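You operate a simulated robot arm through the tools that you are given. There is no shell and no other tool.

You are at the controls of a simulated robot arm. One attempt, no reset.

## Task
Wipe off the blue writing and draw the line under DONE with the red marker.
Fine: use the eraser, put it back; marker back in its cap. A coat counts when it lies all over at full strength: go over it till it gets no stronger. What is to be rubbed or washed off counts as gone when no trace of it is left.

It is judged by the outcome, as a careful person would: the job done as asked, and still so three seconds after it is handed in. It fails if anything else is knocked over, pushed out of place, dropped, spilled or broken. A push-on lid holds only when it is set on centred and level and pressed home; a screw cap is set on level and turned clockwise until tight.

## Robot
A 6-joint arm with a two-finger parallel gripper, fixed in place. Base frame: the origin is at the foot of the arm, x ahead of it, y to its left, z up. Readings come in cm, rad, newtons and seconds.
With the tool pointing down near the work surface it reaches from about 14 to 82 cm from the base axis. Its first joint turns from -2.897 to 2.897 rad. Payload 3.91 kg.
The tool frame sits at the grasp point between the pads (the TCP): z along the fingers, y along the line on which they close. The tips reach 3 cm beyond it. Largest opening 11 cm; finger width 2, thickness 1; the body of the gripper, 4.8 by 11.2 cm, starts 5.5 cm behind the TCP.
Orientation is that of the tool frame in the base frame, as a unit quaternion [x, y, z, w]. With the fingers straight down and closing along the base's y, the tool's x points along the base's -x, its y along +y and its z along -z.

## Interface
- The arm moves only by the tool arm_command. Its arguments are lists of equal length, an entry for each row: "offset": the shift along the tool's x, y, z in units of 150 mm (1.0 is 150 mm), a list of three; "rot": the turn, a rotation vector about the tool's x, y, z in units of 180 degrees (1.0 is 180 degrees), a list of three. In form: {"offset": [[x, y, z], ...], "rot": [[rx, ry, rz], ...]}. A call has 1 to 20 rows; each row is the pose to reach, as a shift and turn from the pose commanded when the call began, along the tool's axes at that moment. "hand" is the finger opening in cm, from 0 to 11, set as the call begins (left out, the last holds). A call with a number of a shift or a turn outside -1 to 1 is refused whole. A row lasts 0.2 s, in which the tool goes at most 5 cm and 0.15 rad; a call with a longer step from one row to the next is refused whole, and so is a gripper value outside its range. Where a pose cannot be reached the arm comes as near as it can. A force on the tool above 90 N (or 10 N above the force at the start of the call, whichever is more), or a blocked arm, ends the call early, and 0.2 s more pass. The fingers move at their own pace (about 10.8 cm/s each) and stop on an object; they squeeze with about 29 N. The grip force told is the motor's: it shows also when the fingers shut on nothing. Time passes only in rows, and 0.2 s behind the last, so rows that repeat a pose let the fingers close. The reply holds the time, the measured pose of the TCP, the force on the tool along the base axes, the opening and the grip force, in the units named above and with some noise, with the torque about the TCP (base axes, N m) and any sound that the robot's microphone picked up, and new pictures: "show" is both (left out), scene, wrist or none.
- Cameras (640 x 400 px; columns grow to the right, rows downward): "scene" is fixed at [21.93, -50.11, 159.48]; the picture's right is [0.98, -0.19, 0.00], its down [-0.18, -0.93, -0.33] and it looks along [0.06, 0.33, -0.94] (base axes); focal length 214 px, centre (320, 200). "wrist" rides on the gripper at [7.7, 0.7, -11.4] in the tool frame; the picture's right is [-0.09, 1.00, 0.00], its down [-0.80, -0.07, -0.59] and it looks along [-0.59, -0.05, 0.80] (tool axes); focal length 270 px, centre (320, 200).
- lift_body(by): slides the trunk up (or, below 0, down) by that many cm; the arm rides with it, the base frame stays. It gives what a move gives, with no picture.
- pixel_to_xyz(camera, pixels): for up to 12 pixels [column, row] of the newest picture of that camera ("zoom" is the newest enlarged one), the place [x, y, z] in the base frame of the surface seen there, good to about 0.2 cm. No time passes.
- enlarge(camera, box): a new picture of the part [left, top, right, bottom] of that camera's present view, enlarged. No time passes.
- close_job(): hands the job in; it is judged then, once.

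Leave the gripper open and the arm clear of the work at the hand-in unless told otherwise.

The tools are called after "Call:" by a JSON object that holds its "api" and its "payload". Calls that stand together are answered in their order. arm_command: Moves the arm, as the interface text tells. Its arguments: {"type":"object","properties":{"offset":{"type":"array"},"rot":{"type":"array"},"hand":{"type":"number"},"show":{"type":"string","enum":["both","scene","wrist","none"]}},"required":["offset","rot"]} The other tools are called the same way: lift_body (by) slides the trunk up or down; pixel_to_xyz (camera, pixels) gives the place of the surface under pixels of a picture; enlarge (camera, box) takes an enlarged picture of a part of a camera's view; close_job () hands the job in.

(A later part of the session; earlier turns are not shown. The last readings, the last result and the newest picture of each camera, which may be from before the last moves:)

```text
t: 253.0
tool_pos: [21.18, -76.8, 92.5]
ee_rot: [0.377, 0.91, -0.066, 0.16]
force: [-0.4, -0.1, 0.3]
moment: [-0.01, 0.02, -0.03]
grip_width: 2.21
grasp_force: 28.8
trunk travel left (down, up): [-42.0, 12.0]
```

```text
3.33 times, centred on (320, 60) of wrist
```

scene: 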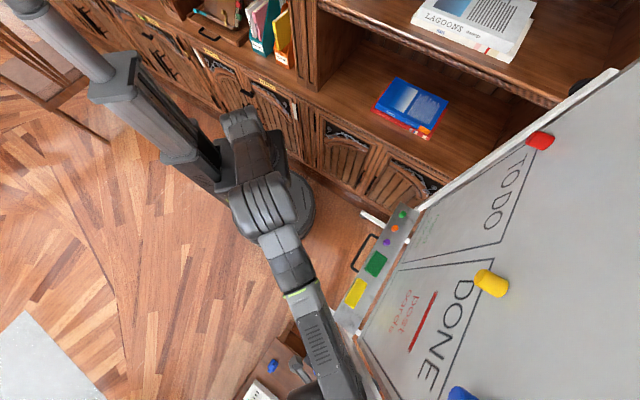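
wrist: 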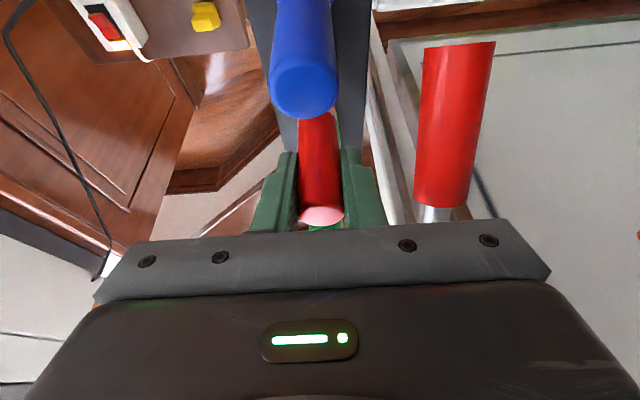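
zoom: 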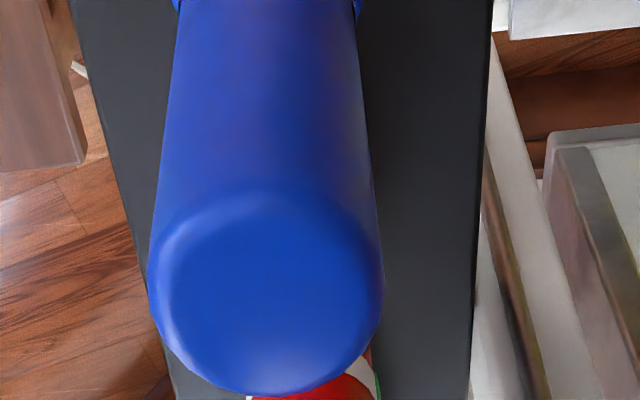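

No resistance, and the nib is about 2.4 cm inside. I'll continue 1.2 cm down.

Call:
{"api": "arm_command", "payload": {"offset": [[0.0068, 0, 0.0188], [0.0137, 0, 0.0376], [0.0205, 0, 0.0564], [0.0274, 0, 0.0752], [0.0274, 0, 0.0752]], "rot": [[0, 0, 0], [0, 0, 0], [0, 0, 0], [0, 0, 0], [0, 0, 0]], "show": "none"}}

```text
t: 254.2
tool_pos: [21.29, -76.59, 91.25]
ee_rot: [0.378, 0.91, -0.066, 0.16]
force: [-0.1, -0.5, 0.7]
moment: [-0.02, -0.05, -0.02]
grip_width: 2.26
grasp_force: 29.2
trunk travel left (down, up): [-42.0, 12.0]
```

No resistance yet at z 91.25. I'll press on in 0.15 cm steps and watch the force build.

Call:
{"api": "arm_command", "payload": {"offset": [[0.0034, 0, 0.0094], [0.0068, 0, 0.0188], [0.0103, 0, 0.0282], [0.0103, 0, 0.0282]], "rot": [[0, 0, 0], [0, 0, 0], [0, 0, 0], [0, 0, 0]], "show": "none"}}

```text
t: 255.2
tool_pos: [21.3, -76.43, 91.19]
ee_rot: [0.378, 0.909, -0.068, 0.162]
force: [1.3, -1.1, 16.5]
moment: [-0.16, -0.12, -0.02]
grip_width: 2.23
grasp_force: 28.5
trunk travel left (down, up): [-42.0, 12.0]
```

Resistance has begun (16.5 N). I'll press further by 0.3 cm to seat it.

Call:
{"api": "arm_command", "payload": {"offset": [[0.0034, 0, 0.0094], [0.0068, 0, 0.0188], [0.0068, 0, 0.0188]], "rot": [[0, 0, 0], [0, 0, 0], [0, 0, 0]], "show": "none"}}

```text
t: 256.0
tool_pos: [21.06, -76.52, 90.9]
ee_rot: [0.378, 0.909, -0.067, 0.161]
force: [-0.9, -1.4, 21.5]
moment: [-0.17, 0.0, 0.0]
grip_width: 2.24
grasp_force: 29.1
trunk travel left (down, up): [-42.0, 12.0]
```

It moved down another 0.3 cm at 21 N. I'll look and measure the marker's top against its original height (92.65).

Call:
{"api": "arm_command", "payload": {"offset": [[0, 0, 0]], "rot": [[0, 0, 0]]}}

Call:
{"api": "pixel_to_xyz", "payload": {"camera": "wrist", "pixels": [[321, 214], [321, 218], [321, 222], [312, 216], [330, 216], [320, 195], [319, 170], [300, 90]]}}

Call:
{"api": "enlarge", "payload": {"camera": "wrist", "box": [240, 40, 400, 240]}}

```text
t: 256.4
tool_pos: [21.11, -76.62, 90.75]
ee_rot: [0.378, 0.909, -0.067, 0.16]
force: [0.1, -1.6, 21.5]
moment: [-0.19, 0.04, -0.01]
grip_width: 2.24
grasp_force: 28.7
trunk travel left (down, up): [-42.0, 12.0]
```

scene: 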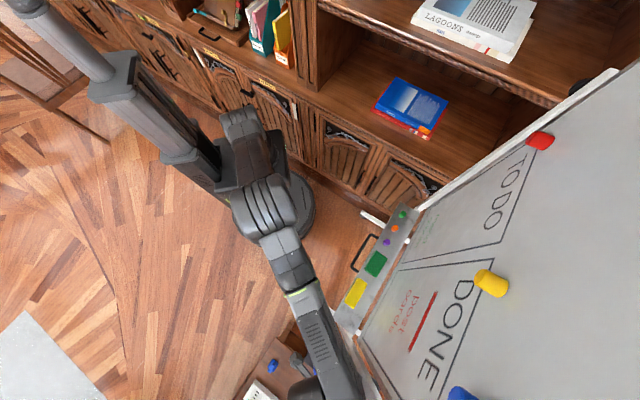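
wrist: 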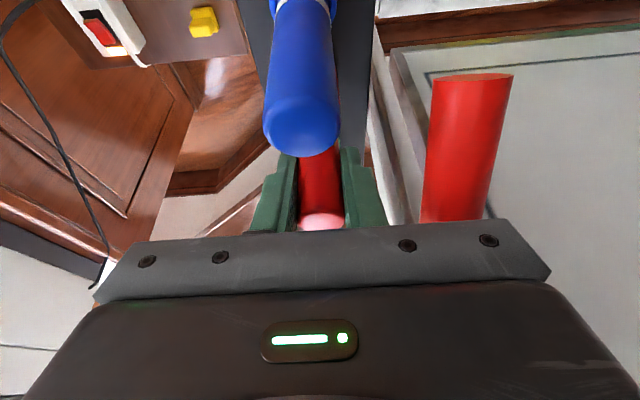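

```text
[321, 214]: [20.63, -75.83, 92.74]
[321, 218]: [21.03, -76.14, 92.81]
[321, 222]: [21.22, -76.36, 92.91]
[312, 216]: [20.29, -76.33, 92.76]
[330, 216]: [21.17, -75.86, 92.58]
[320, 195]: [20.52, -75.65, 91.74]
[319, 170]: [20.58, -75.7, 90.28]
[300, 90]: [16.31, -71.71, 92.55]
```

```text
2.00 times, centred on (320, 140) of wrist
```

zoom: 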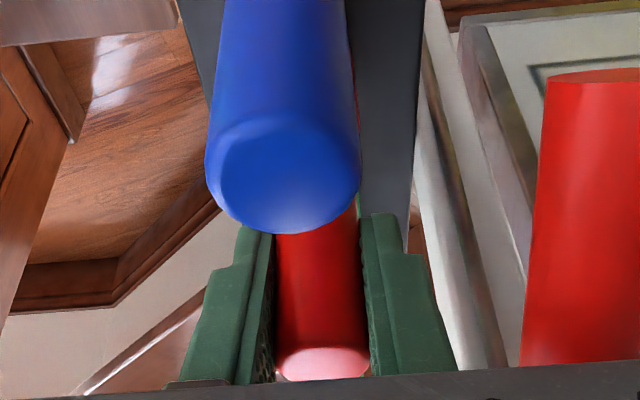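

The marker's top is at 92.76, level with its neighbours (92.7–92.8). It stopped moving and the fingers slipped along it at about 21 N. I'll relieve the force, open the hand and rise 7 cm. Then I'll press it home from above with closed fingertips.

Call:
{"api": "arm_command", "payload": {"offset": [[-0.0068, 0, -0.0188], [-0.0068, 0, -0.0188]], "rot": [[0, 0, 0], [0, 0, 0]], "show": "none"}}

Call:
{"api": "arm_command", "payload": {"offset": [[0, 0, 0], [0, 0, 0], [0, 0, 0]], "rot": [[0, 0, 0], [0, 0, 0], [0, 0, 0]], "hand": 5}}

Call:
{"api": "enlarge", "payload": {"camera": "wrist", "box": [240, 40, 400, 240]}}

```text
t: 257.0
tool_pos: [21.29, -76.52, 90.77]
ee_rot: [0.378, 0.91, -0.066, 0.159]
force: [-1.0, -0.5, 8.6]
moment: [-0.12, 0.2, -0.01]
grip_width: 2.26
grasp_force: 28.8
trunk travel left (down, up): [-42.0, 12.0]
```

```text
t: 257.8
tool_pos: [21.21, -76.76, 90.95]
ee_rot: [0.377, 0.91, -0.065, 0.161]
force: [0.0, -0.4, 0.4]
moment: [0.02, 0.01, -0.01]
grip_width: 5.02
grasp_force: 0.2
trunk travel left (down, up): [-42.0, 12.0]
```

scene: 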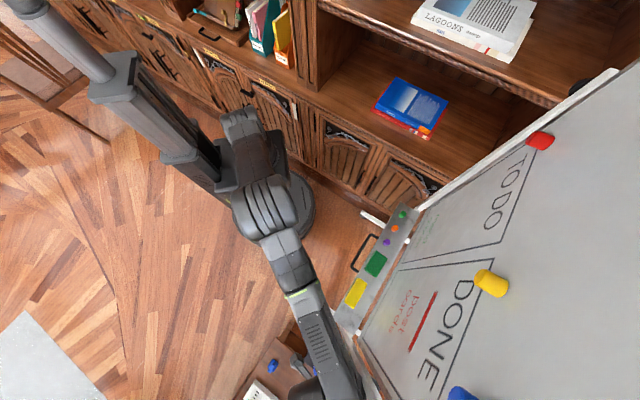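
wrist: 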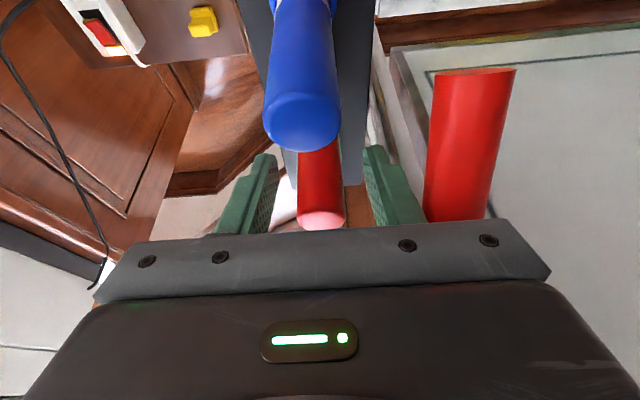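

```text
2.00 times, centred on (320, 140) of wrist
```

zoom: 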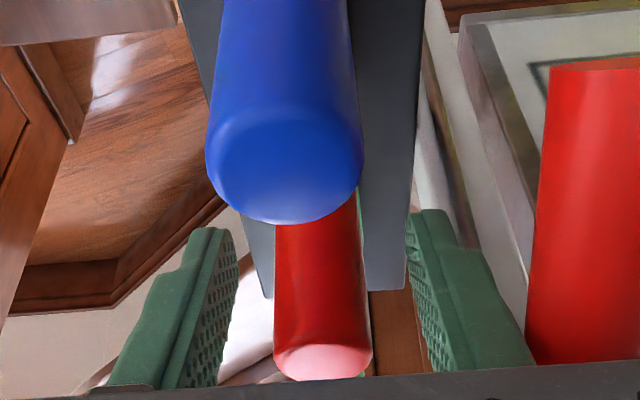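

Released and standing upright. Now straight up 7 cm, then I'll close the fingers above it.

Call:
{"api": "arm_command", "payload": {"offset": [[-0.016, 0, -0.044], [-0.04, 0, -0.11], [-0.065, 0, -0.18], [-0.091, 0, -0.25], [-0.116, 0, -0.32], [-0.142, 0, -0.39], [-0.1596, 0, -0.4387], [-0.1596, 0, -0.4387]], "rot": [[0, 0, 0], [0, 0, 0], [0, 0, 0], [0, 0, 0], [0, 0, 0], [0, 0, 0], [0, 0, 0], [0, 0, 0]], "show": "none"}}

Call:
{"api": "arm_command", "payload": {"offset": [[0, 0, 0], [0, 0, 0], [0, 0, 0], [0, 0, 0]], "rot": [[0, 0, 0], [0, 0, 0], [0, 0, 0], [0, 0, 0]], "hand": 0}}

Call:
{"api": "enlarge", "payload": {"camera": "wrist", "box": [220, 20, 420, 240]}}

Call:
{"api": "pixel_to_xyz", "payload": {"camera": "wrist", "pixels": [[316, 145], [316, 150], [316, 140], [310, 145], [322, 145], [316, 120], [308, 80], [316, 165], [320, 185]]}}

```text
t: 259.6
tool_pos: [21.2, -76.59, 97.88]
ee_rot: [0.378, 0.91, -0.066, 0.159]
force: [0.4, 0.4, 0.8]
moment: [0.01, -0.02, 0.03]
grip_width: 4.99
grasp_force: 0.1
trunk travel left (down, up): [-42.0, 12.0]
```

```text
t: 260.6
tool_pos: [21.2, -76.62, 97.92]
ee_rot: [0.377, 0.91, -0.066, 0.16]
force: [-0.5, 0.5, -0.2]
moment: [-0.03, 0.02, -0.03]
grip_width: 0.0
grasp_force: 29.1
trunk travel left (down, up): [-42.0, 12.0]
```

scene: 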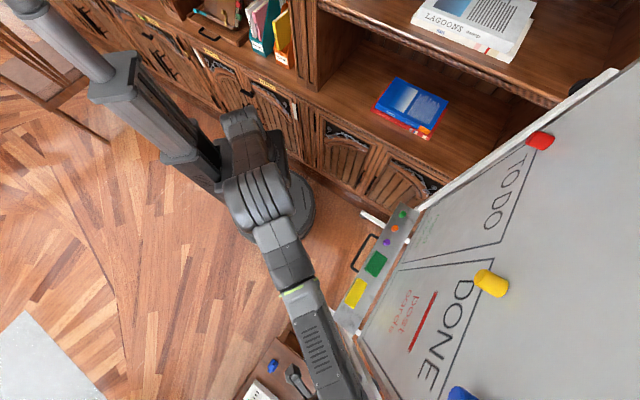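
wrist: 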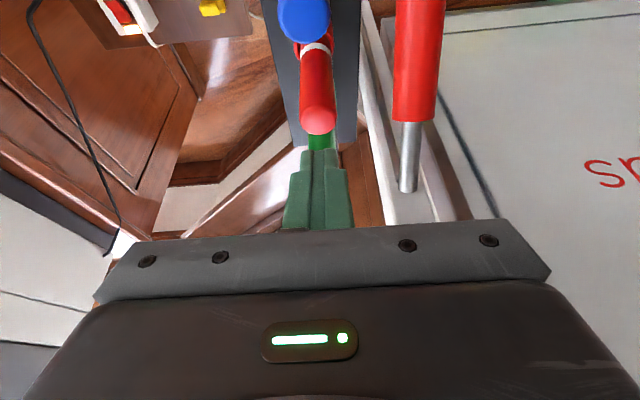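

```text
1.82 times, centred on (320, 130) of wrist
```

zoom: 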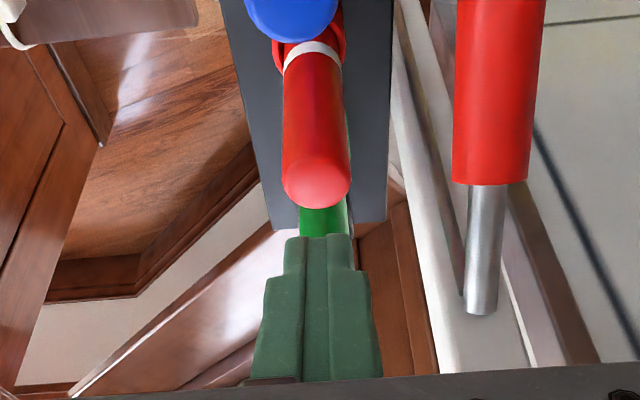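

```text
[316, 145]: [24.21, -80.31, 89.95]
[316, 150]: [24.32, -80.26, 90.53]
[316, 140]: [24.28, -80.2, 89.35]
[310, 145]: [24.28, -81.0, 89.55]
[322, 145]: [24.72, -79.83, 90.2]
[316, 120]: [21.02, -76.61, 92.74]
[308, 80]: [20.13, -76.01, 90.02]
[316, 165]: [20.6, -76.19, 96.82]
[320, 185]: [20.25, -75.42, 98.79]
```

The red marker stands level with its neighbours, top at 92.74. I'll press down on its centre with the closed fingertips, lowering 1.9 cm and then gently on to about 35 N.

Call:
{"api": "arm_command", "payload": {"offset": [[0.0114, 0, 0.0313], [0.0228, 0, 0.0627], [0.0342, 0, 0.094], [0.0433, 0, 0.1191], [0.0433, 0, 0.1191]], "rot": [[0, 0, 0], [0, 0, 0], [0, 0, 0], [0, 0, 0], [0, 0, 0]], "show": "none"}}

Call:
{"api": "arm_command", "payload": {"offset": [[0.0034, 0, 0.0094], [0.0068, 0, 0.0188], [0.0068, 0, 0.0188]], "rot": [[0, 0, 0], [0, 0, 0], [0, 0, 0]]}}

Call:
{"api": "enlarge", "payload": {"camera": "wrist", "box": [220, 20, 420, 240]}}

```text
t: 261.8
tool_pos: [21.25, -76.78, 95.99]
ee_rot: [0.377, 0.91, -0.066, 0.159]
force: [-0.2, -1.3, -0.1]
moment: [-0.03, 0.01, -0.01]
grip_width: 0.0
grasp_force: 29.6
trunk travel left (down, up): [-42.0, 12.0]
```

```text
t: 262.6
tool_pos: [21.12, -76.62, 95.95]
ee_rot: [0.378, 0.91, -0.067, 0.16]
force: [0.1, -0.7, 10.0]
moment: [-0.03, -0.04, -0.01]
grip_width: 0.03
grasp_force: 28.6
trunk travel left (down, up): [-42.0, 12.0]
```

scene: 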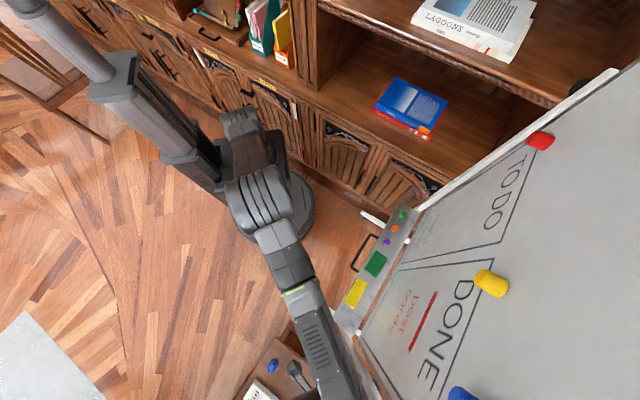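
wrist: 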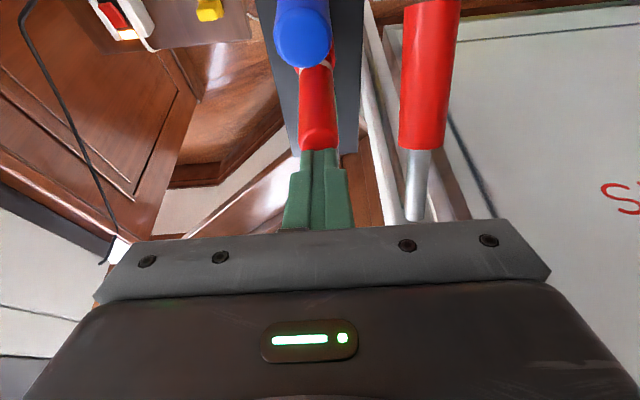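

```text
1.82 times, centred on (320, 130) of wrist
```

zoom: 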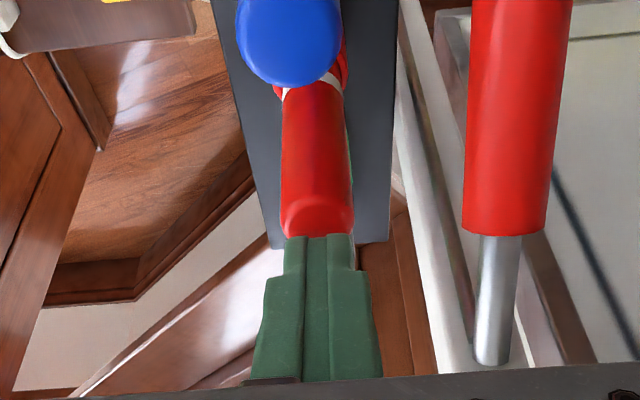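

Fingertips are on the marker's top centre at 10 N. I'll press further by 0.4 cm.

Call:
{"api": "arm_command", "payload": {"offset": [[0.0046, 0, 0.0125], [0.0091, 0, 0.0251], [0.0091, 0, 0.0251], [0.0091, 0, 0.0251]], "rot": [[0, 0, 0], [0, 0, 0], [0, 0, 0], [0, 0, 0]], "show": "none"}}

```text
t: 263.6
tool_pos: [21.28, -76.4, 95.78]
ee_rot: [0.378, 0.909, -0.07, 0.163]
force: [-0.9, 0.1, 35.8]
moment: [0.0, -0.03, -0.02]
grip_width: 0.0
grasp_force: 28.9
trunk travel left (down, up): [-42.0, 12.0]
```

35.8 N and it went down about 0.15 cm, so the top is near 92.6 as originally. One more firm push to make sure it's home.

Call:
{"api": "arm_command", "payload": {"offset": [[0.0046, 0, 0.0125], [0.0068, 0, 0.0188], [0.0068, 0, 0.0188]], "rot": [[0, 0, 0], [0, 0, 0], [0, 0, 0]], "show": "none"}}

```text
t: 264.4
tool_pos: [21.09, -76.37, 95.76]
ee_rot: [0.377, 0.909, -0.072, 0.163]
force: [0.9, -0.2, 44.3]
moment: [-0.04, -0.04, -0.01]
grip_width: 0.01
grasp_force: 28.8
trunk travel left (down, up): [-42.0, 12.0]
```

It no longer moves at 44 N, so it's home. I'll rise clear and inspect the marker.

Call:
{"api": "arm_command", "payload": {"offset": [[-0.016, 0, -0.044], [-0.04, 0, -0.11], [-0.065, 0, -0.18], [-0.091, 0, -0.25], [-0.116, 0, -0.32], [-0.142, 0, -0.39], [-0.148, 0, -0.408], [-0.148, 0, -0.408]], "rot": [[0, 0, 0], [0, 0, 0], [0, 0, 0], [0, 0, 0], [0, 0, 0], [0, 0, 0], [0, 0, 0], [0, 0, 0]]}}

Call:
{"api": "enlarge", "payload": {"camera": "wrist", "box": [250, 0, 390, 140]}}

Call:
{"api": "pixel_to_xyz", "payload": {"camera": "wrist", "pixels": [[316, 112], [316, 108], [316, 118], [310, 112], [322, 112], [316, 80], [316, 90], [316, 100], [305, 60], [318, 135]]}}

```text
t: 266.2
tool_pos: [21.16, -76.63, 101.61]
ee_rot: [0.378, 0.91, -0.067, 0.161]
force: [-0.2, 0.4, -1.0]
moment: [-0.02, -0.01, -0.02]
grip_width: 0.0
grasp_force: 28.8
trunk travel left (down, up): [-42.0, 12.0]
```

scene: 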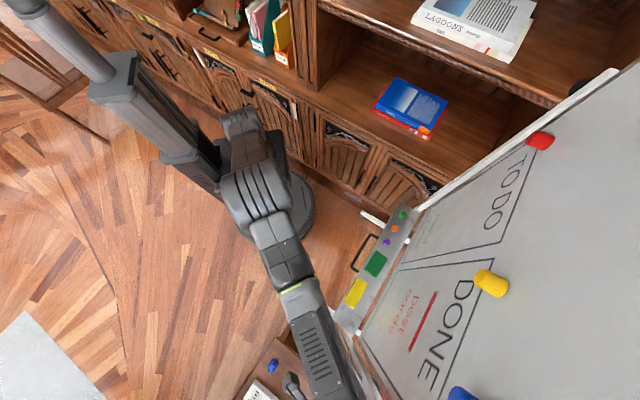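
wrist: 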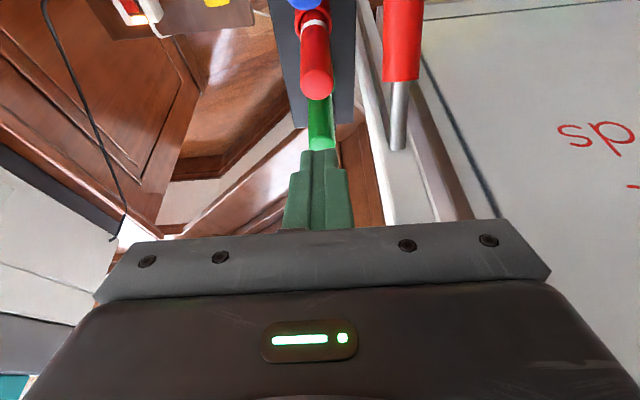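

```text
2.86 times, centred on (320, 70) of wrist
```

zoom: 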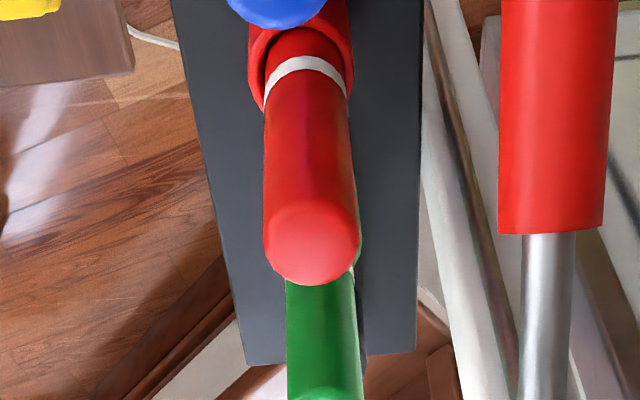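

```text
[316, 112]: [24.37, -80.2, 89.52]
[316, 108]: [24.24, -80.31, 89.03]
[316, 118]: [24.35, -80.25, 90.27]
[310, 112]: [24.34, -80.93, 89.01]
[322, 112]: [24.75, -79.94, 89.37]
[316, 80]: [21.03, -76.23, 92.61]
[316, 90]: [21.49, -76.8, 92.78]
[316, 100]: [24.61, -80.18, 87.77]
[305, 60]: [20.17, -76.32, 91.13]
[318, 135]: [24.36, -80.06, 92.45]
```

The marker is upright in its cap with its top at 92.6–92.8, like its neighbours. Next I'll deal with the board's swivel: I'll back the hand away over the blue marker with clearance, then measure the board's tilt precisely.

Call:
{"api": "arm_command", "payload": {"offset": [[-0.02, 0, -0.06], [-0.04, 0, -0.11], [0.03, 0, -0.14], [0.11, 0, -0.17], [0.19, 0, -0.2], [0.27, 0, -0.23], [0.35, 0, -0.26], [0.43, 0, -0.29], [0.51, 0, -0.32], [0.59, 0, -0.35], [0.67, 0, -0.38], [0.75, 0, -0.41], [0.83, 0, -0.44], [0.9, 0, -0.465], [0.9, 0, -0.465]], "rot": [[0, 0, 0], [0, 0, 0], [0, 0, 0], [0, 0, 0], [0, 0, 0], [0, 0, 0], [0, 0, 0], [0, 0, 0], [0, 0, 0], [0, 0, 0], [0, 0, 0], [0, 0, 0], [0, 0, 0], [0, 0, 0], [0, 0, 0]]}}

Call:
{"api": "pixel_to_xyz", "payload": {"camera": "scene", "pixels": [[430, 215], [400, 290], [450, 230], [470, 200], [500, 210], [520, 180], [560, 300], [600, 250], [600, 120], [620, 200], [630, 330], [635, 80]]}}

Call:
{"api": "enlarge", "payload": {"camera": "scene", "box": [240, 250, 480, 400]}}

```text
t: 269.4
tool_pos: [10.57, -65.97, 103.42]
ee_rot: [0.377, 0.91, -0.066, 0.16]
force: [0.0, 0.1, -0.2]
moment: [0.02, 0.03, 0.0]
grip_width: 0.01
grasp_force: 29.3
trunk travel left (down, up): [-42.0, 12.0]
```

scene: 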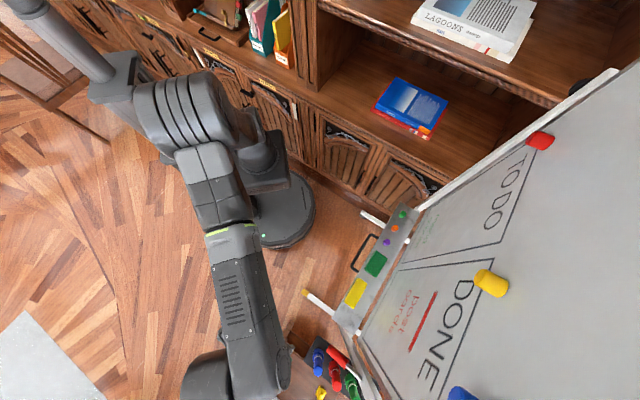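
wrist: 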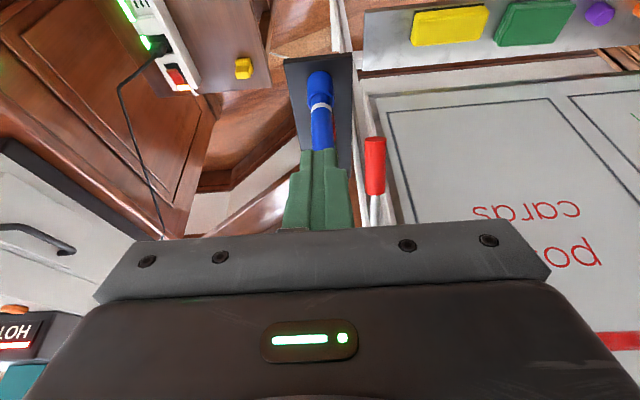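

```text
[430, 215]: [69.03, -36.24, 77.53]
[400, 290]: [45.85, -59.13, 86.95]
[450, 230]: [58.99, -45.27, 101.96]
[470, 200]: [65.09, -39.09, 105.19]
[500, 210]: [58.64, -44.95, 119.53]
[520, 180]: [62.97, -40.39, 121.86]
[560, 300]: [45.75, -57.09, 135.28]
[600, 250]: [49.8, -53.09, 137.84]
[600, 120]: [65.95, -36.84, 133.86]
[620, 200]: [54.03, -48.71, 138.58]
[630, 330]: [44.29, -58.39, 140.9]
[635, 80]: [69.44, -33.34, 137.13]
```

```text
2.67 times, centred on (360, 325) of scene
```

zoom: 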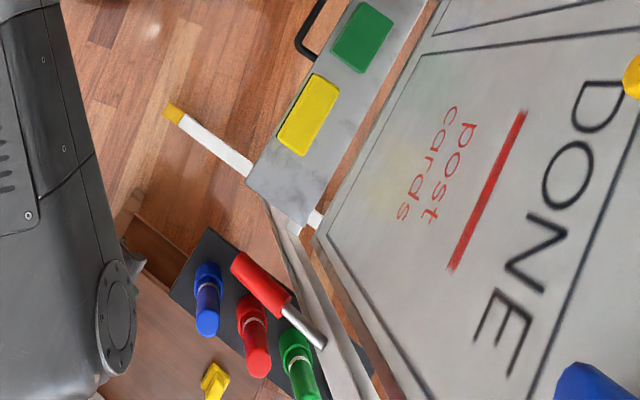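

The board leans 1.65°, its bottom about 1.5 cm back and its top forward, pivoting at z≈128.5. I'll straighten it with a gentle push near its top. First I'll move the closed hand left, away from the rack, and raise the trunk.

Call:
{"api": "arm_command", "payload": {"offset": [[0, 0.1, 0], [0, 0.2, 0], [0, 0.3, 0], [0, 0.4, 0], [0, 0.5, 0], [0, 0.6, 0], [0, 0.7, 0], [0, 0.8, 0], [0, 0.9, 0], [0, 1.0, 0], [0, 1.0, 0]], "rot": [[0, 0, 0], [0, 0, 0], [0, 0, 0], [0, 0, 0], [0, 0, 0], [0, 0, 0], [0, 0, 0], [0, 0, 0], [0, 0, 0], [0, 0, 0], [0, 0, 0]], "show": "none"}}

Call:
{"api": "arm_command", "payload": {"offset": [[-0.05, 0.06, -0.08], [-0.1, 0.12, -0.16], [-0.15, 0.18, -0.24], [-0.2, 0.24, -0.32], [-0.25, 0.3, -0.4], [-0.3, 0.36, -0.48], [-0.35, 0.42, -0.56], [-0.4, 0.48, -0.64], [-0.45, 0.54, -0.72], [-0.5, 0.6, -0.8], [-0.5, 0.6, -0.8]], "rot": [[0, -0.0194, 0], [0, -0.0389, 0], [0, -0.0583, 0], [0, -0.0778, 0], [0, -0.0972, 0], [0, -0.1167, 0], [0, -0.1361, 0], [0, -0.1555, 0], [0, -0.175, 0], [0, -0.1944, 0], [0, -0.1944, 0]], "show": "scene"}}

```text
t: 271.8
tool_pos: [21.24, -55.28, 103.4]
ee_rot: [0.378, 0.91, -0.066, 0.159]
force: [0.6, 0.2, 0.5]
moment: [-0.02, 0.01, 0.01]
grip_width: 0.0
grasp_force: 29.1
trunk travel left (down, up): [-42.0, 12.0]
```

```text
t: 274.2
tool_pos: [29.71, -51.09, 117.27]
ee_rot: [0.341, 0.819, -0.177, 0.427]
force: [0.5, 0.6, 0.0]
moment: [-0.01, -0.03, 0.0]
grip_width: 0.0
grasp_force: 28.9
trunk travel left (down, up): [-42.0, 12.0]
```

scene: 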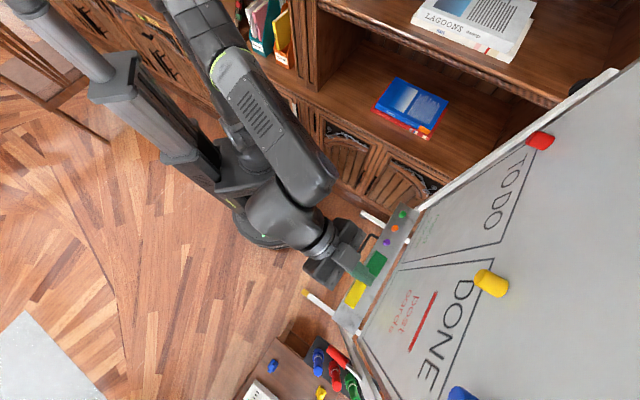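

Reached, tilt 55°. Next: up 15 cm, level the tool and move left to s≈8; then the trunk up 12 cm.

Call:
{"api": "arm_command", "payload": {"offset": [[-0.082, 0.047, -0.057], [-0.164, 0.093, -0.115], [-0.246, 0.14, -0.172], [-0.328, 0.187, -0.23], [-0.41, 0.234, -0.287], [-0.491, 0.28, -0.344], [-0.573, 0.327, -0.402], [-0.655, 0.374, -0.459], [-0.737, 0.42, -0.517], [-0.819, 0.467, -0.574], [-0.819, 0.467, -0.574]], "rot": [[0, -0.0194, 0], [0, -0.0389, 0], [0, -0.0583, 0], [0, -0.0778, 0], [0, -0.0972, 0], [0, -0.1167, 0], [0, -0.1361, 0], [0, -0.1555, 0], [0, -0.175, 0], [0, -0.1944, 0], [0, -0.1944, 0]], "show": "none"}}

Call:
{"api": "lift_body", "payload": {"by": 12}}

Call:
{"api": "arm_command", "payload": {"offset": [[0, 0, 0]], "rot": [[0, 0, 0]]}}

```text
t: 276.6
tool_pos: [34.66, -46.23, 132.34]
ee_rot: [0.273, 0.653, -0.272, 0.652]
force: [0.0, -0.4, -0.2]
moment: [-0.01, 0.0, 0.01]
grip_width: 0.0
grasp_force: 28.7
trunk travel left (down, up): [-42.0, 12.0]
```

```text
t: 278.1
tool_pos: [34.59, -46.31, 144.34]
ee_rot: [0.271, 0.653, -0.271, 0.653]
force: [-0.4, -0.4, 0.4]
moment: [-0.02, 0.02, -0.01]
grip_width: 0.0
grasp_force: 29.0
trunk travel left (down, up): [-54.0, 0.0]
```

```text
t: 278.5
tool_pos: [34.58, -46.18, 144.35]
ee_rot: [0.272, 0.653, -0.271, 0.653]
force: [-0.1, 0.3, -0.4]
moment: [-0.02, 0.03, -0.01]
grip_width: 0.02
grasp_force: 28.5
trunk travel left (down, up): [-54.0, 0.0]
```

scene: 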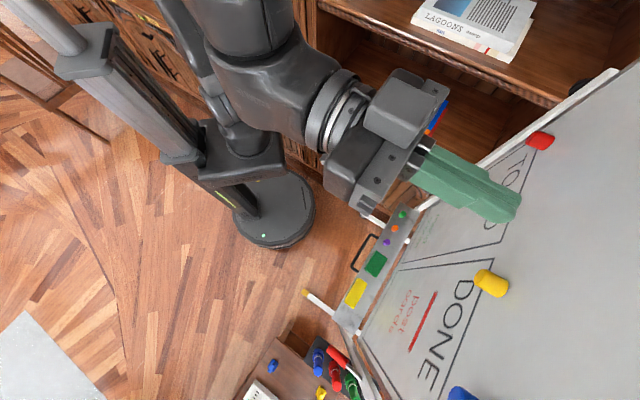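
wrist: 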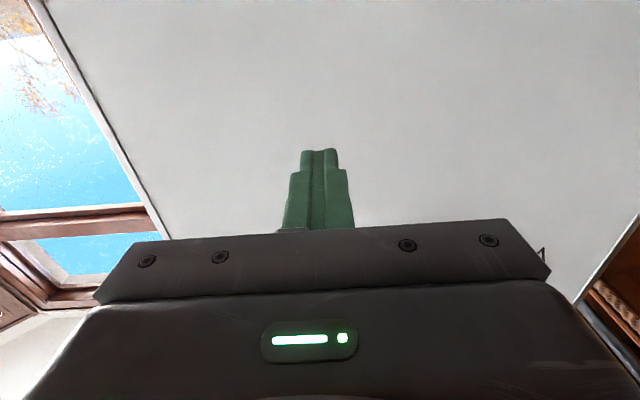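

The hand is level at z 144, pointing at a clear part of the board. I'll go up 6 cm and left a bit to the middle, then approach to about 1 cm from the surface.

Call:
{"api": "arm_command", "payload": {"offset": [[-0.1, 0.1, 0.05], [-0.2, 0.2, 0.12], [-0.3, 0.3, 0.2], [-0.4, 0.4, 0.28], [-0.4, 0.47, 0.36], [-0.4, 0.5, 0.44], [-0.4, 0.5, 0.52], [-0.4, 0.5, 0.6], [-0.4, 0.5, 0.68], [-0.4, 0.5, 0.74], [-0.4, 0.5, 0.74]], "rot": [[0, 0, 0], [0, 0, 0], [0, 0, 0], [0, 0, 0], [0, 0, 0], [0, 0, 0], [0, 0, 0], [0, 0, 0], [0, 0, 0], [0, 0, 0], [0, 0, 0]]}}

Call:
{"api": "pixel_to_xyz", "payload": {"camera": "wrist", "pixels": [[320, 60], [320, 100], [250, 120], [400, 120], [450, 150], [200, 150], [320, 20]]}}

```text
t: 280.9
tool_pos: [44.14, -46.28, 148.0]
ee_rot: [0.268, 0.654, -0.269, 0.655]
force: [-0.2, 0.0, -1.1]
moment: [-0.02, 0.0, -0.03]
grip_width: 0.0
grasp_force: 29.1
out of reach, approached as far as the arm can: row 4, 5, 6, 7, 8, 9, 10, 11
trunk travel left (down, up): [-54.0, 0.0]
```

scene: 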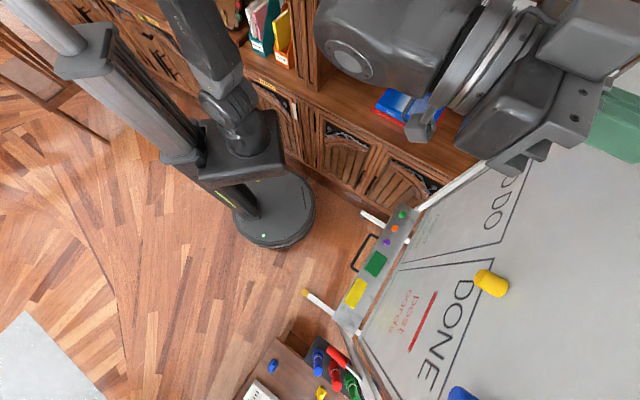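
wrist: 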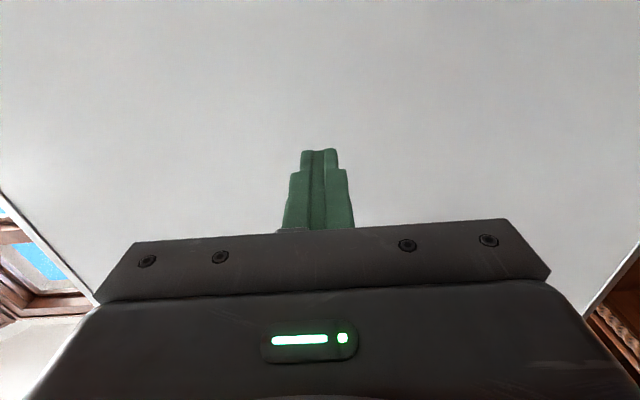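

```text
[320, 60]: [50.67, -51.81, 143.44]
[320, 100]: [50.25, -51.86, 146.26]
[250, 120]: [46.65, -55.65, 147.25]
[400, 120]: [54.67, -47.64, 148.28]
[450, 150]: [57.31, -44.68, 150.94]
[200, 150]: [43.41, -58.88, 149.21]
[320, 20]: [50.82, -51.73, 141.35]
```

The arm is at its limit here (z 148, fingertips 6 cm from the board). I'll go a little lower, z≈142, where it should reach, and approach to within about 1 cm.

Call:
{"api": "arm_command", "payload": {"offset": [[0.1, 0, 0], [0.2, 0, 0.02], [0.3, 0, 0.06], [0.4, 0, 0.12], [0.4, 0, 0.18], [0.4, 0, 0.24], [0.4, 0, 0.28], [0.4, 0, 0.28]], "rot": [[0, 0, 0], [0, 0, 0], [0, 0, 0], [0, 0, 0], [0, 0, 0], [0, 0, 0], [0, 0, 0], [0, 0, 0]]}}

Call:
{"api": "pixel_to_xyz", "payload": {"camera": "wrist", "pixels": [[320, 60], [320, 100], [250, 120], [400, 120], [450, 150], [200, 150], [318, 152]]}}

```text
t: 282.7
tool_pos: [47.2, -49.2, 141.92]
ee_rot: [0.272, 0.654, -0.27, 0.652]
force: [0.0, -0.5, -1.5]
moment: [-0.01, -0.02, 0.01]
grip_width: 0.0
grasp_force: 28.7
trunk travel left (down, up): [-54.0, 0.0]
```

scene: 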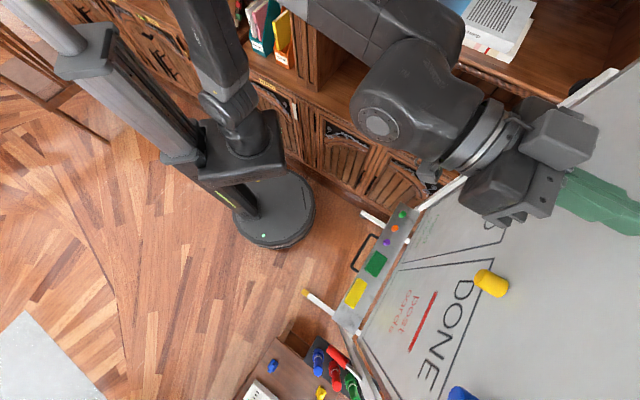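
wrist: 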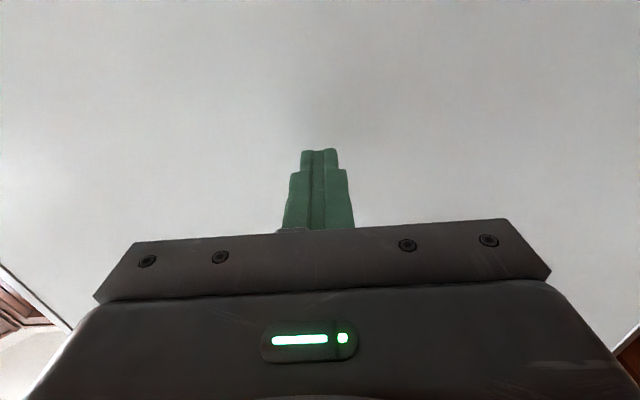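

```text
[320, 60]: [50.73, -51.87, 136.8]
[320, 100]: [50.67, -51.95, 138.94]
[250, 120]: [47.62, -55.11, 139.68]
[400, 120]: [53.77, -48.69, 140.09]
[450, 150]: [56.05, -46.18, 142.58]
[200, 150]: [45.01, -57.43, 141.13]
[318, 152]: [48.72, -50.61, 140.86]
```

The fingertips are about 1.3 cm from the board at z≈141. To be upright the board must move back about 0.4 cm here. I'll advance to contact and push in small steps, watching position and force.

Call:
{"api": "arm_command", "payload": {"offset": [[0, 0, 0.03], [0, 0, 0.06], [0, 0, 0.08], [0, 0, 0.09], [0, 0, 0.09]], "rot": [[0, 0, 0], [0, 0, 0], [0, 0, 0], [0, 0, 0], [0, 0, 0]], "show": "none"}}

Call:
{"api": "arm_command", "payload": {"offset": [[0, 0, 0.007], [0, 0, 0.014], [0, 0, 0.014]], "rot": [[0, 0, 0], [0, 0, 0], [0, 0, 0]], "show": "none"}}

```text
t: 283.9
tool_pos: [48.23, -50.06, 141.93]
ee_rot: [0.272, 0.653, -0.271, 0.652]
force: [-3.0, 3.4, -2.2]
moment: [0.04, 0.03, -0.02]
grip_width: 0.01
grasp_force: 29.0
trunk travel left (down, up): [-54.0, 0.0]
```

```text
t: 284.7
tool_pos: [48.34, -50.15, 142.04]
ee_rot: [0.271, 0.654, -0.27, 0.653]
force: [-12.8, 13.9, -8.6]
moment: [0.05, 0.03, 0.01]
grip_width: 0.0
grasp_force: 28.8
trunk travel left (down, up): [-54.0, 0.0]
```

Contact: 19 N, hardly moving yet. I'll push a bit more.

Call:
{"api": "arm_command", "payload": {"offset": [[0, 0, 0.007], [0, 0, 0.014], [0, 0, 0.014], [0, 0, 0.014]], "rot": [[0, 0, 0], [0, 0, 0], [0, 0, 0], [0, 0, 0]], "show": "scene"}}

Call:
{"api": "pixel_to_xyz", "payload": {"camera": "scene", "pixels": [[430, 215], [400, 290], [390, 320], [450, 245], [470, 250], [560, 300], [600, 300], [380, 345], [420, 350], [630, 330]]}}

```text
t: 285.7
tool_pos: [48.21, -49.99, 142.03]
ee_rot: [0.272, 0.653, -0.27, 0.653]
force: [-23.4, 23.5, -17.7]
moment: [0.15, 0.14, -0.01]
grip_width: 0.0
grasp_force: 29.4
trunk travel left (down, up): [-54.0, 0.0]
```

scene: 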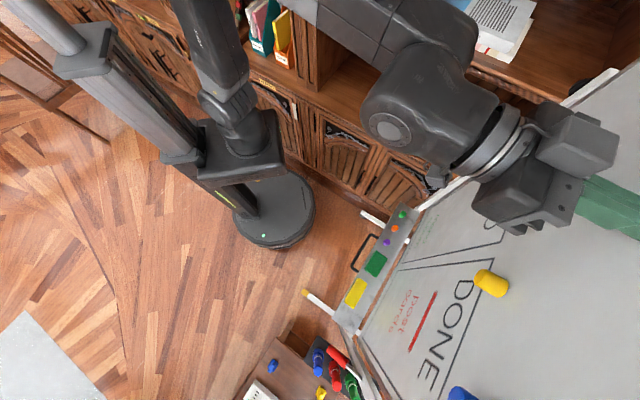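

```text
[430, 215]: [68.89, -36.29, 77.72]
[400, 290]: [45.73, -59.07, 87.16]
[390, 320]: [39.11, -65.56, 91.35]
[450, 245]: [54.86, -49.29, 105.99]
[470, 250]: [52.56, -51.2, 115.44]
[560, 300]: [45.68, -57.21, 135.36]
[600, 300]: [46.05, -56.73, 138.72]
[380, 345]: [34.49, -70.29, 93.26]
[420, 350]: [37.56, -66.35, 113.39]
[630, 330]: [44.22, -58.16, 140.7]
```

33 N and the board has hardly moved; its pivot seems stiff and damped, creeping under sustained load. I'll hold this push for 4 s and see whether it creeps back.

Call:
{"api": "arm_command", "payload": {"offset": [[0, 0, 0], [0, 0, 0], [0, 0, 0], [0, 0, 0], [0, 0, 0], [0, 0, 0], [0, 0, 0], [0, 0, 0], [0, 0, 0], [0, 0, 0], [0, 0, 0], [0, 0, 0], [0, 0, 0], [0, 0, 0], [0, 0, 0], [0, 0, 0], [0, 0, 0], [0, 0, 0], [0, 0, 0], [0, 0, 0]], "rot": [[0, 0, 0], [0, 0, 0], [0, 0, 0], [0, 0, 0], [0, 0, 0], [0, 0, 0], [0, 0, 0], [0, 0, 0], [0, 0, 0], [0, 0, 0], [0, 0, 0], [0, 0, 0], [0, 0, 0], [0, 0, 0], [0, 0, 0], [0, 0, 0], [0, 0, 0], [0, 0, 0], [0, 0, 0], [0, 0, 0]], "show": "scene"}}

Call:
{"api": "pixel_to_xyz", "payload": {"camera": "scene", "pixels": [[430, 215], [400, 290], [390, 320], [450, 245], [470, 250], [560, 300], [600, 300], [380, 345], [420, 350], [630, 330]]}}

```text
t: 289.9
tool_pos: [48.24, -49.9, 142.37]
ee_rot: [0.27, 0.653, -0.271, 0.654]
force: [-15.5, 15.6, 0.5]
moment: [-0.13, -0.16, 0.01]
grip_width: 0.02
grasp_force: 29.0
trunk travel left (down, up): [-54.0, 0.0]
```

scene: 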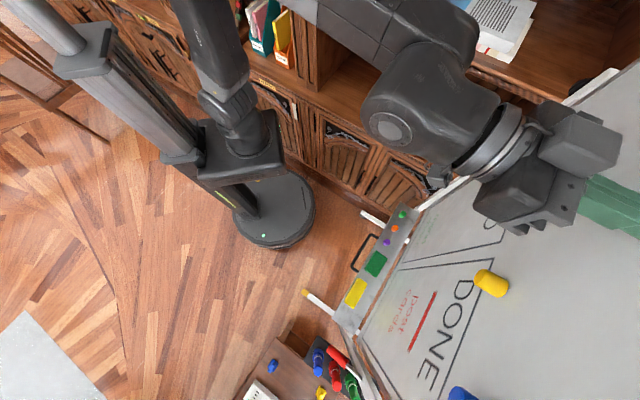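

```text
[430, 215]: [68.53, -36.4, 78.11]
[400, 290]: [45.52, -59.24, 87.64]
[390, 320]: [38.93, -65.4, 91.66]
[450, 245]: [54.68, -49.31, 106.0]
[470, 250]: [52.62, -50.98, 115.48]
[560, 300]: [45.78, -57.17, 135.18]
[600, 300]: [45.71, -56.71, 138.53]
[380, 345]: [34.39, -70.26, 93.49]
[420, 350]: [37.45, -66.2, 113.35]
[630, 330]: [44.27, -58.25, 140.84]
```

It creeps: force relaxed from 33 to 22 N and the bottom came forward about 0.2 cm. I'll continue pushing in small advances, holding about 4 s each.

Call:
{"api": "arm_command", "payload": {"offset": [[0, 0, 0.006], [0, 0, 0.012], [0, 0, 0.012], [0, 0, 0.012], [0, 0, 0.012], [0, 0, 0.012], [0, 0, 0.012], [0, 0, 0.012], [0, 0, 0.012], [0, 0, 0.012], [0, 0, 0.016], [0, 0, 0.016], [0, 0, 0.016], [0, 0, 0.016], [0, 0, 0.016], [0, 0, 0.016], [0, 0, 0.016], [0, 0, 0.016], [0, 0, 0.016], [0, 0, 0.016]], "rot": [[0, 0, 0], [0, 0, 0], [0, 0, 0], [0, 0, 0], [0, 0, 0], [0, 0, 0], [0, 0, 0], [0, 0, 0], [0, 0, 0], [0, 0, 0], [0, 0, 0], [0, 0, 0], [0, 0, 0], [0, 0, 0], [0, 0, 0], [0, 0, 0], [0, 0, 0], [0, 0, 0], [0, 0, 0], [0, 0, 0]], "show": "scene"}}

Call:
{"api": "pixel_to_xyz", "payload": {"camera": "scene", "pixels": [[430, 215], [400, 290], [390, 320], [450, 245], [470, 250], [560, 300], [600, 300], [380, 345], [420, 350], [630, 330]]}}

```text
t: 294.1
tool_pos: [48.19, -50.12, 142.25]
ee_rot: [0.27, 0.653, -0.271, 0.654]
force: [-27.2, 27.3, -11.7]
moment: [0.02, 0.02, 0.02]
grip_width: 0.0
grasp_force: 28.9
trunk travel left (down, up): [-54.0, 0.0]
```

scene: 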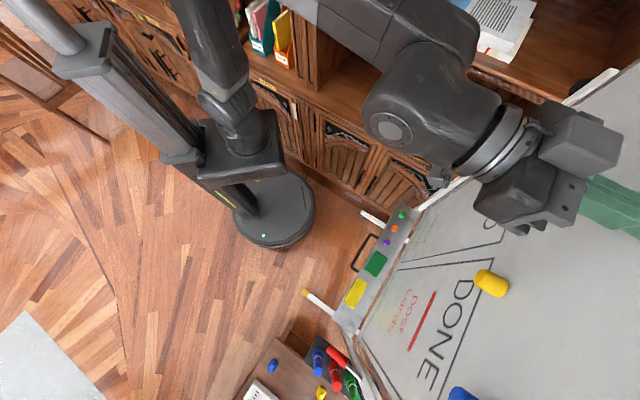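

```text
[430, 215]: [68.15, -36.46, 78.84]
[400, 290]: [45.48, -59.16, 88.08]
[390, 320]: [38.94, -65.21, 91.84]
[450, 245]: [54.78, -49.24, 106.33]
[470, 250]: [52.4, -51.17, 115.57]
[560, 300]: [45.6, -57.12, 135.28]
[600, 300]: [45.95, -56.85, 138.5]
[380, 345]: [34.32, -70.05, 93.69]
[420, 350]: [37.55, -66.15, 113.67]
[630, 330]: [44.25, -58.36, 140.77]
```

It's coming back: at z≈79 the offset went 105.2 → 104.6, target 103.1. I'll continue.

Call:
{"api": "arm_command", "payload": {"offset": [[0, 0, 0.008], [0, 0, 0.008], [0, 0, 0.01], [0, 0, 0.01], [0, 0, 0.01], [0, 0, 0.012], [0, 0, 0.012], [0, 0, 0.012], [0, 0, 0.012], [0, 0, 0.014], [0, 0, 0.014], [0, 0, 0.014], [0, 0, 0.016], [0, 0, 0.016], [0, 0, 0.016], [0, 0, 0.018], [0, 0, 0.018], [0, 0, 0.018], [0, 0, 0.02], [0, 0, 0.02]], "rot": [[0, 0, 0], [0, 0, 0], [0, 0, 0], [0, 0, 0], [0, 0, 0], [0, 0, 0], [0, 0, 0], [0, 0, 0], [0, 0, 0], [0, 0, 0], [0, 0, 0], [0, 0, 0], [0, 0, 0], [0, 0, 0], [0, 0, 0], [0, 0, 0], [0, 0, 0], [0, 0, 0], [0, 0, 0], [0, 0, 0]], "show": "none"}}

Call:
{"api": "arm_command", "payload": {"offset": [[0, 0, 0], [0, 0, 0], [0, 0, 0.002], [0, 0, 0.002], [0, 0, 0.004], [0, 0, 0.004], [0, 0, 0.006], [0, 0, 0.006], [0, 0, 0.006], [0, 0, 0.008], [0, 0, 0.008], [0, 0, 0.008], [0, 0, 0.01], [0, 0, 0.01], [0, 0, 0.01], [0, 0, 0.012], [0, 0, 0.012], [0, 0, 0.012], [0, 0, 0.012], [0, 0, 0.012]], "rot": [[0, 0, 0], [0, 0, 0], [0, 0, 0], [0, 0, 0], [0, 0, 0], [0, 0, 0], [0, 0, 0], [0, 0, 0], [0, 0, 0], [0, 0, 0], [0, 0, 0], [0, 0, 0], [0, 0, 0], [0, 0, 0], [0, 0, 0], [0, 0, 0], [0, 0, 0], [0, 0, 0], [0, 0, 0], [0, 0, 0]], "show": "scene"}}

Call:
{"api": "pixel_to_xyz", "payload": {"camera": "scene", "pixels": [[430, 215], [400, 290], [390, 320], [450, 245], [470, 250], [560, 300], [600, 300], [380, 345], [420, 350], [630, 330]]}}

```text
t: 298.3
tool_pos: [48.22, -50.17, 142.21]
ee_rot: [0.271, 0.653, -0.271, 0.654]
force: [-36.1, 37.4, -19.4]
moment: [0.05, 0.02, 0.05]
grip_width: 0.0
grasp_force: 29.2
trunk travel left (down, up): [-54.0, 0.0]
```

```text
t: 302.5
tool_pos: [48.39, -50.22, 142.27]
ee_rot: [0.271, 0.653, -0.271, 0.654]
force: [-39.5, 40.8, -18.6]
moment: [0.09, -0.02, 0.08]
grip_width: 0.0
grasp_force: 28.7
trunk travel left (down, up): [-54.0, 0.0]
```

scene: 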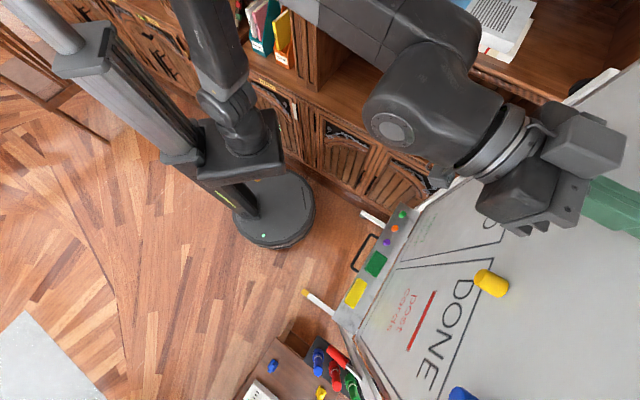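

```text
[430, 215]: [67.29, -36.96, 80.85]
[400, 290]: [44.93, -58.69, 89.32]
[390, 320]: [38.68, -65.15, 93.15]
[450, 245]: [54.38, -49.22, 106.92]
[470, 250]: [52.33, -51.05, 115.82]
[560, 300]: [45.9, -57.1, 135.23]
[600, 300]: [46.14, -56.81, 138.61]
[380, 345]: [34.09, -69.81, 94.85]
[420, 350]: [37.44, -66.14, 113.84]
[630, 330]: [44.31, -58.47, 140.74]
```

Halfway: lean down to about 0.9°, pushing with about 57 N. I'll hold with small advances for another 8 s.

Call:
{"api": "arm_command", "payload": {"offset": [[0, 0, 0], [0, 0, 0], [0, 0, 0], [0, 0, 0], [0, 0, 0], [0, 0, 0.002], [0, 0, 0.002], [0, 0, 0.002], [0, 0, 0.002], [0, 0, 0.004], [0, 0, 0.004], [0, 0, 0.004], [0, 0, 0.004], [0, 0, 0.006], [0, 0, 0.006], [0, 0, 0.006], [0, 0, 0.006], [0, 0, 0.006], [0, 0, 0.006], [0, 0, 0.006]], "rot": [[0, 0, 0], [0, 0, 0], [0, 0, 0], [0, 0, 0], [0, 0, 0], [0, 0, 0], [0, 0, 0], [0, 0, 0], [0, 0, 0], [0, 0, 0], [0, 0, 0], [0, 0, 0], [0, 0, 0], [0, 0, 0], [0, 0, 0], [0, 0, 0], [0, 0, 0], [0, 0, 0], [0, 0, 0], [0, 0, 0]], "show": "scene"}}

Call:
{"api": "pixel_to_xyz", "payload": {"camera": "scene", "pixels": [[430, 215], [400, 290], [390, 320], [450, 245], [470, 250], [560, 300], [600, 300], [380, 345], [420, 350], [630, 330]]}}

```text
t: 306.7
tool_pos: [48.41, -50.38, 142.24]
ee_rot: [0.272, 0.652, -0.273, 0.653]
force: [-38.7, 39.7, -16.5]
moment: [-0.02, 0.03, 0.04]
grip_width: 0.02
grasp_force: 28.8
trunk travel left (down, up): [-54.0, 0.0]
```

scene: 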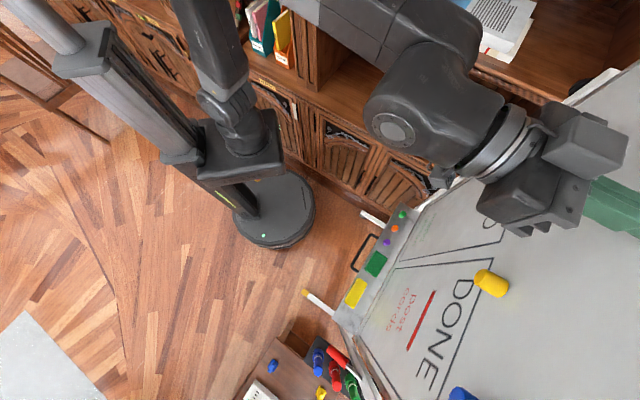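

```text
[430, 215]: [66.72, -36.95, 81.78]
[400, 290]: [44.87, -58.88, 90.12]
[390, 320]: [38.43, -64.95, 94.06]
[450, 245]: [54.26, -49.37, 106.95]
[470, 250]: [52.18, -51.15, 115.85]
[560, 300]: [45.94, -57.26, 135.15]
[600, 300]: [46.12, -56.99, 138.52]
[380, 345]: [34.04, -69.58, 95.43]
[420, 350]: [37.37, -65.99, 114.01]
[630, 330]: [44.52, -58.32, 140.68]
```

Now about 0.5° left. Another 4 s at the same push.

Call:
{"api": "arm_command", "payload": {"offset": [[0, 0, 0], [0, 0, 0], [0, 0, 0], [0, 0, 0], [0, 0, 0], [0, 0, 0.002], [0, 0, 0.002], [0, 0, 0.002], [0, 0, 0.002], [0, 0, 0.004], [0, 0, 0.004], [0, 0, 0.004], [0, 0, 0.004], [0, 0, 0.006], [0, 0, 0.006], [0, 0, 0.006], [0, 0, 0.006], [0, 0, 0.006], [0, 0, 0.006], [0, 0, 0.006]], "rot": [[0, 0, 0], [0, 0, 0], [0, 0, 0], [0, 0, 0], [0, 0, 0], [0, 0, 0], [0, 0, 0], [0, 0, 0], [0, 0, 0], [0, 0, 0], [0, 0, 0], [0, 0, 0], [0, 0, 0], [0, 0, 0], [0, 0, 0], [0, 0, 0], [0, 0, 0], [0, 0, 0], [0, 0, 0], [0, 0, 0]], "show": "scene"}}

Call:
{"api": "pixel_to_xyz", "payload": {"camera": "scene", "pixels": [[430, 215], [400, 290], [390, 320], [450, 245], [470, 250], [560, 300], [600, 300], [380, 345], [420, 350], [630, 330], [410, 260], [385, 300]]}}

Call:
{"api": "enlarge", "payload": {"camera": "scene", "box": [320, 230, 440, 330]}}

```text
t: 310.9
tool_pos: [48.38, -50.31, 142.38]
ee_rot: [0.27, 0.652, -0.271, 0.654]
force: [-38.9, 40.3, -16.6]
moment: [0.43, 0.37, 0.13]
grip_width: 0.03
grasp_force: 29.2
trunk travel left (down, up): [-54.0, 0.0]
```

scene: 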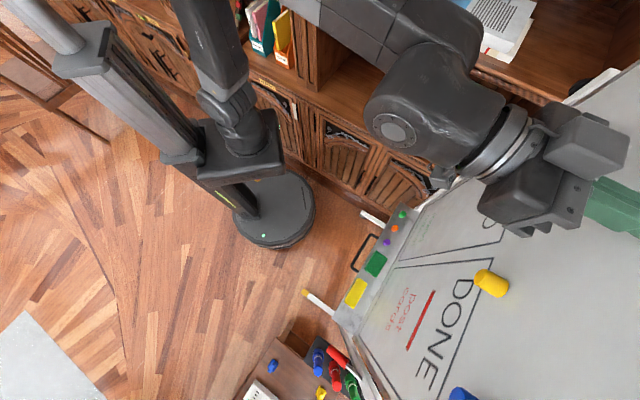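

```text
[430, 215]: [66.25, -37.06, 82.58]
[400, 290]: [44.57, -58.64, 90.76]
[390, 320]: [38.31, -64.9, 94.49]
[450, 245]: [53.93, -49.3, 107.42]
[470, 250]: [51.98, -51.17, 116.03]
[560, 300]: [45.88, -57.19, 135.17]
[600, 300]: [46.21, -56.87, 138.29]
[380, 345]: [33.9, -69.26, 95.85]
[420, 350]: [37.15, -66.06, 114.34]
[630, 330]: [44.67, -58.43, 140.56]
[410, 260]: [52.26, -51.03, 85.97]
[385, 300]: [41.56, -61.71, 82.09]
```

```text
4.00 times, centred on (380, 280) of scene
```

zoom: 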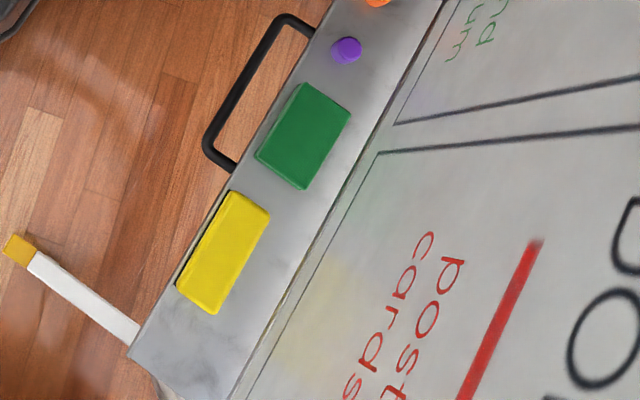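

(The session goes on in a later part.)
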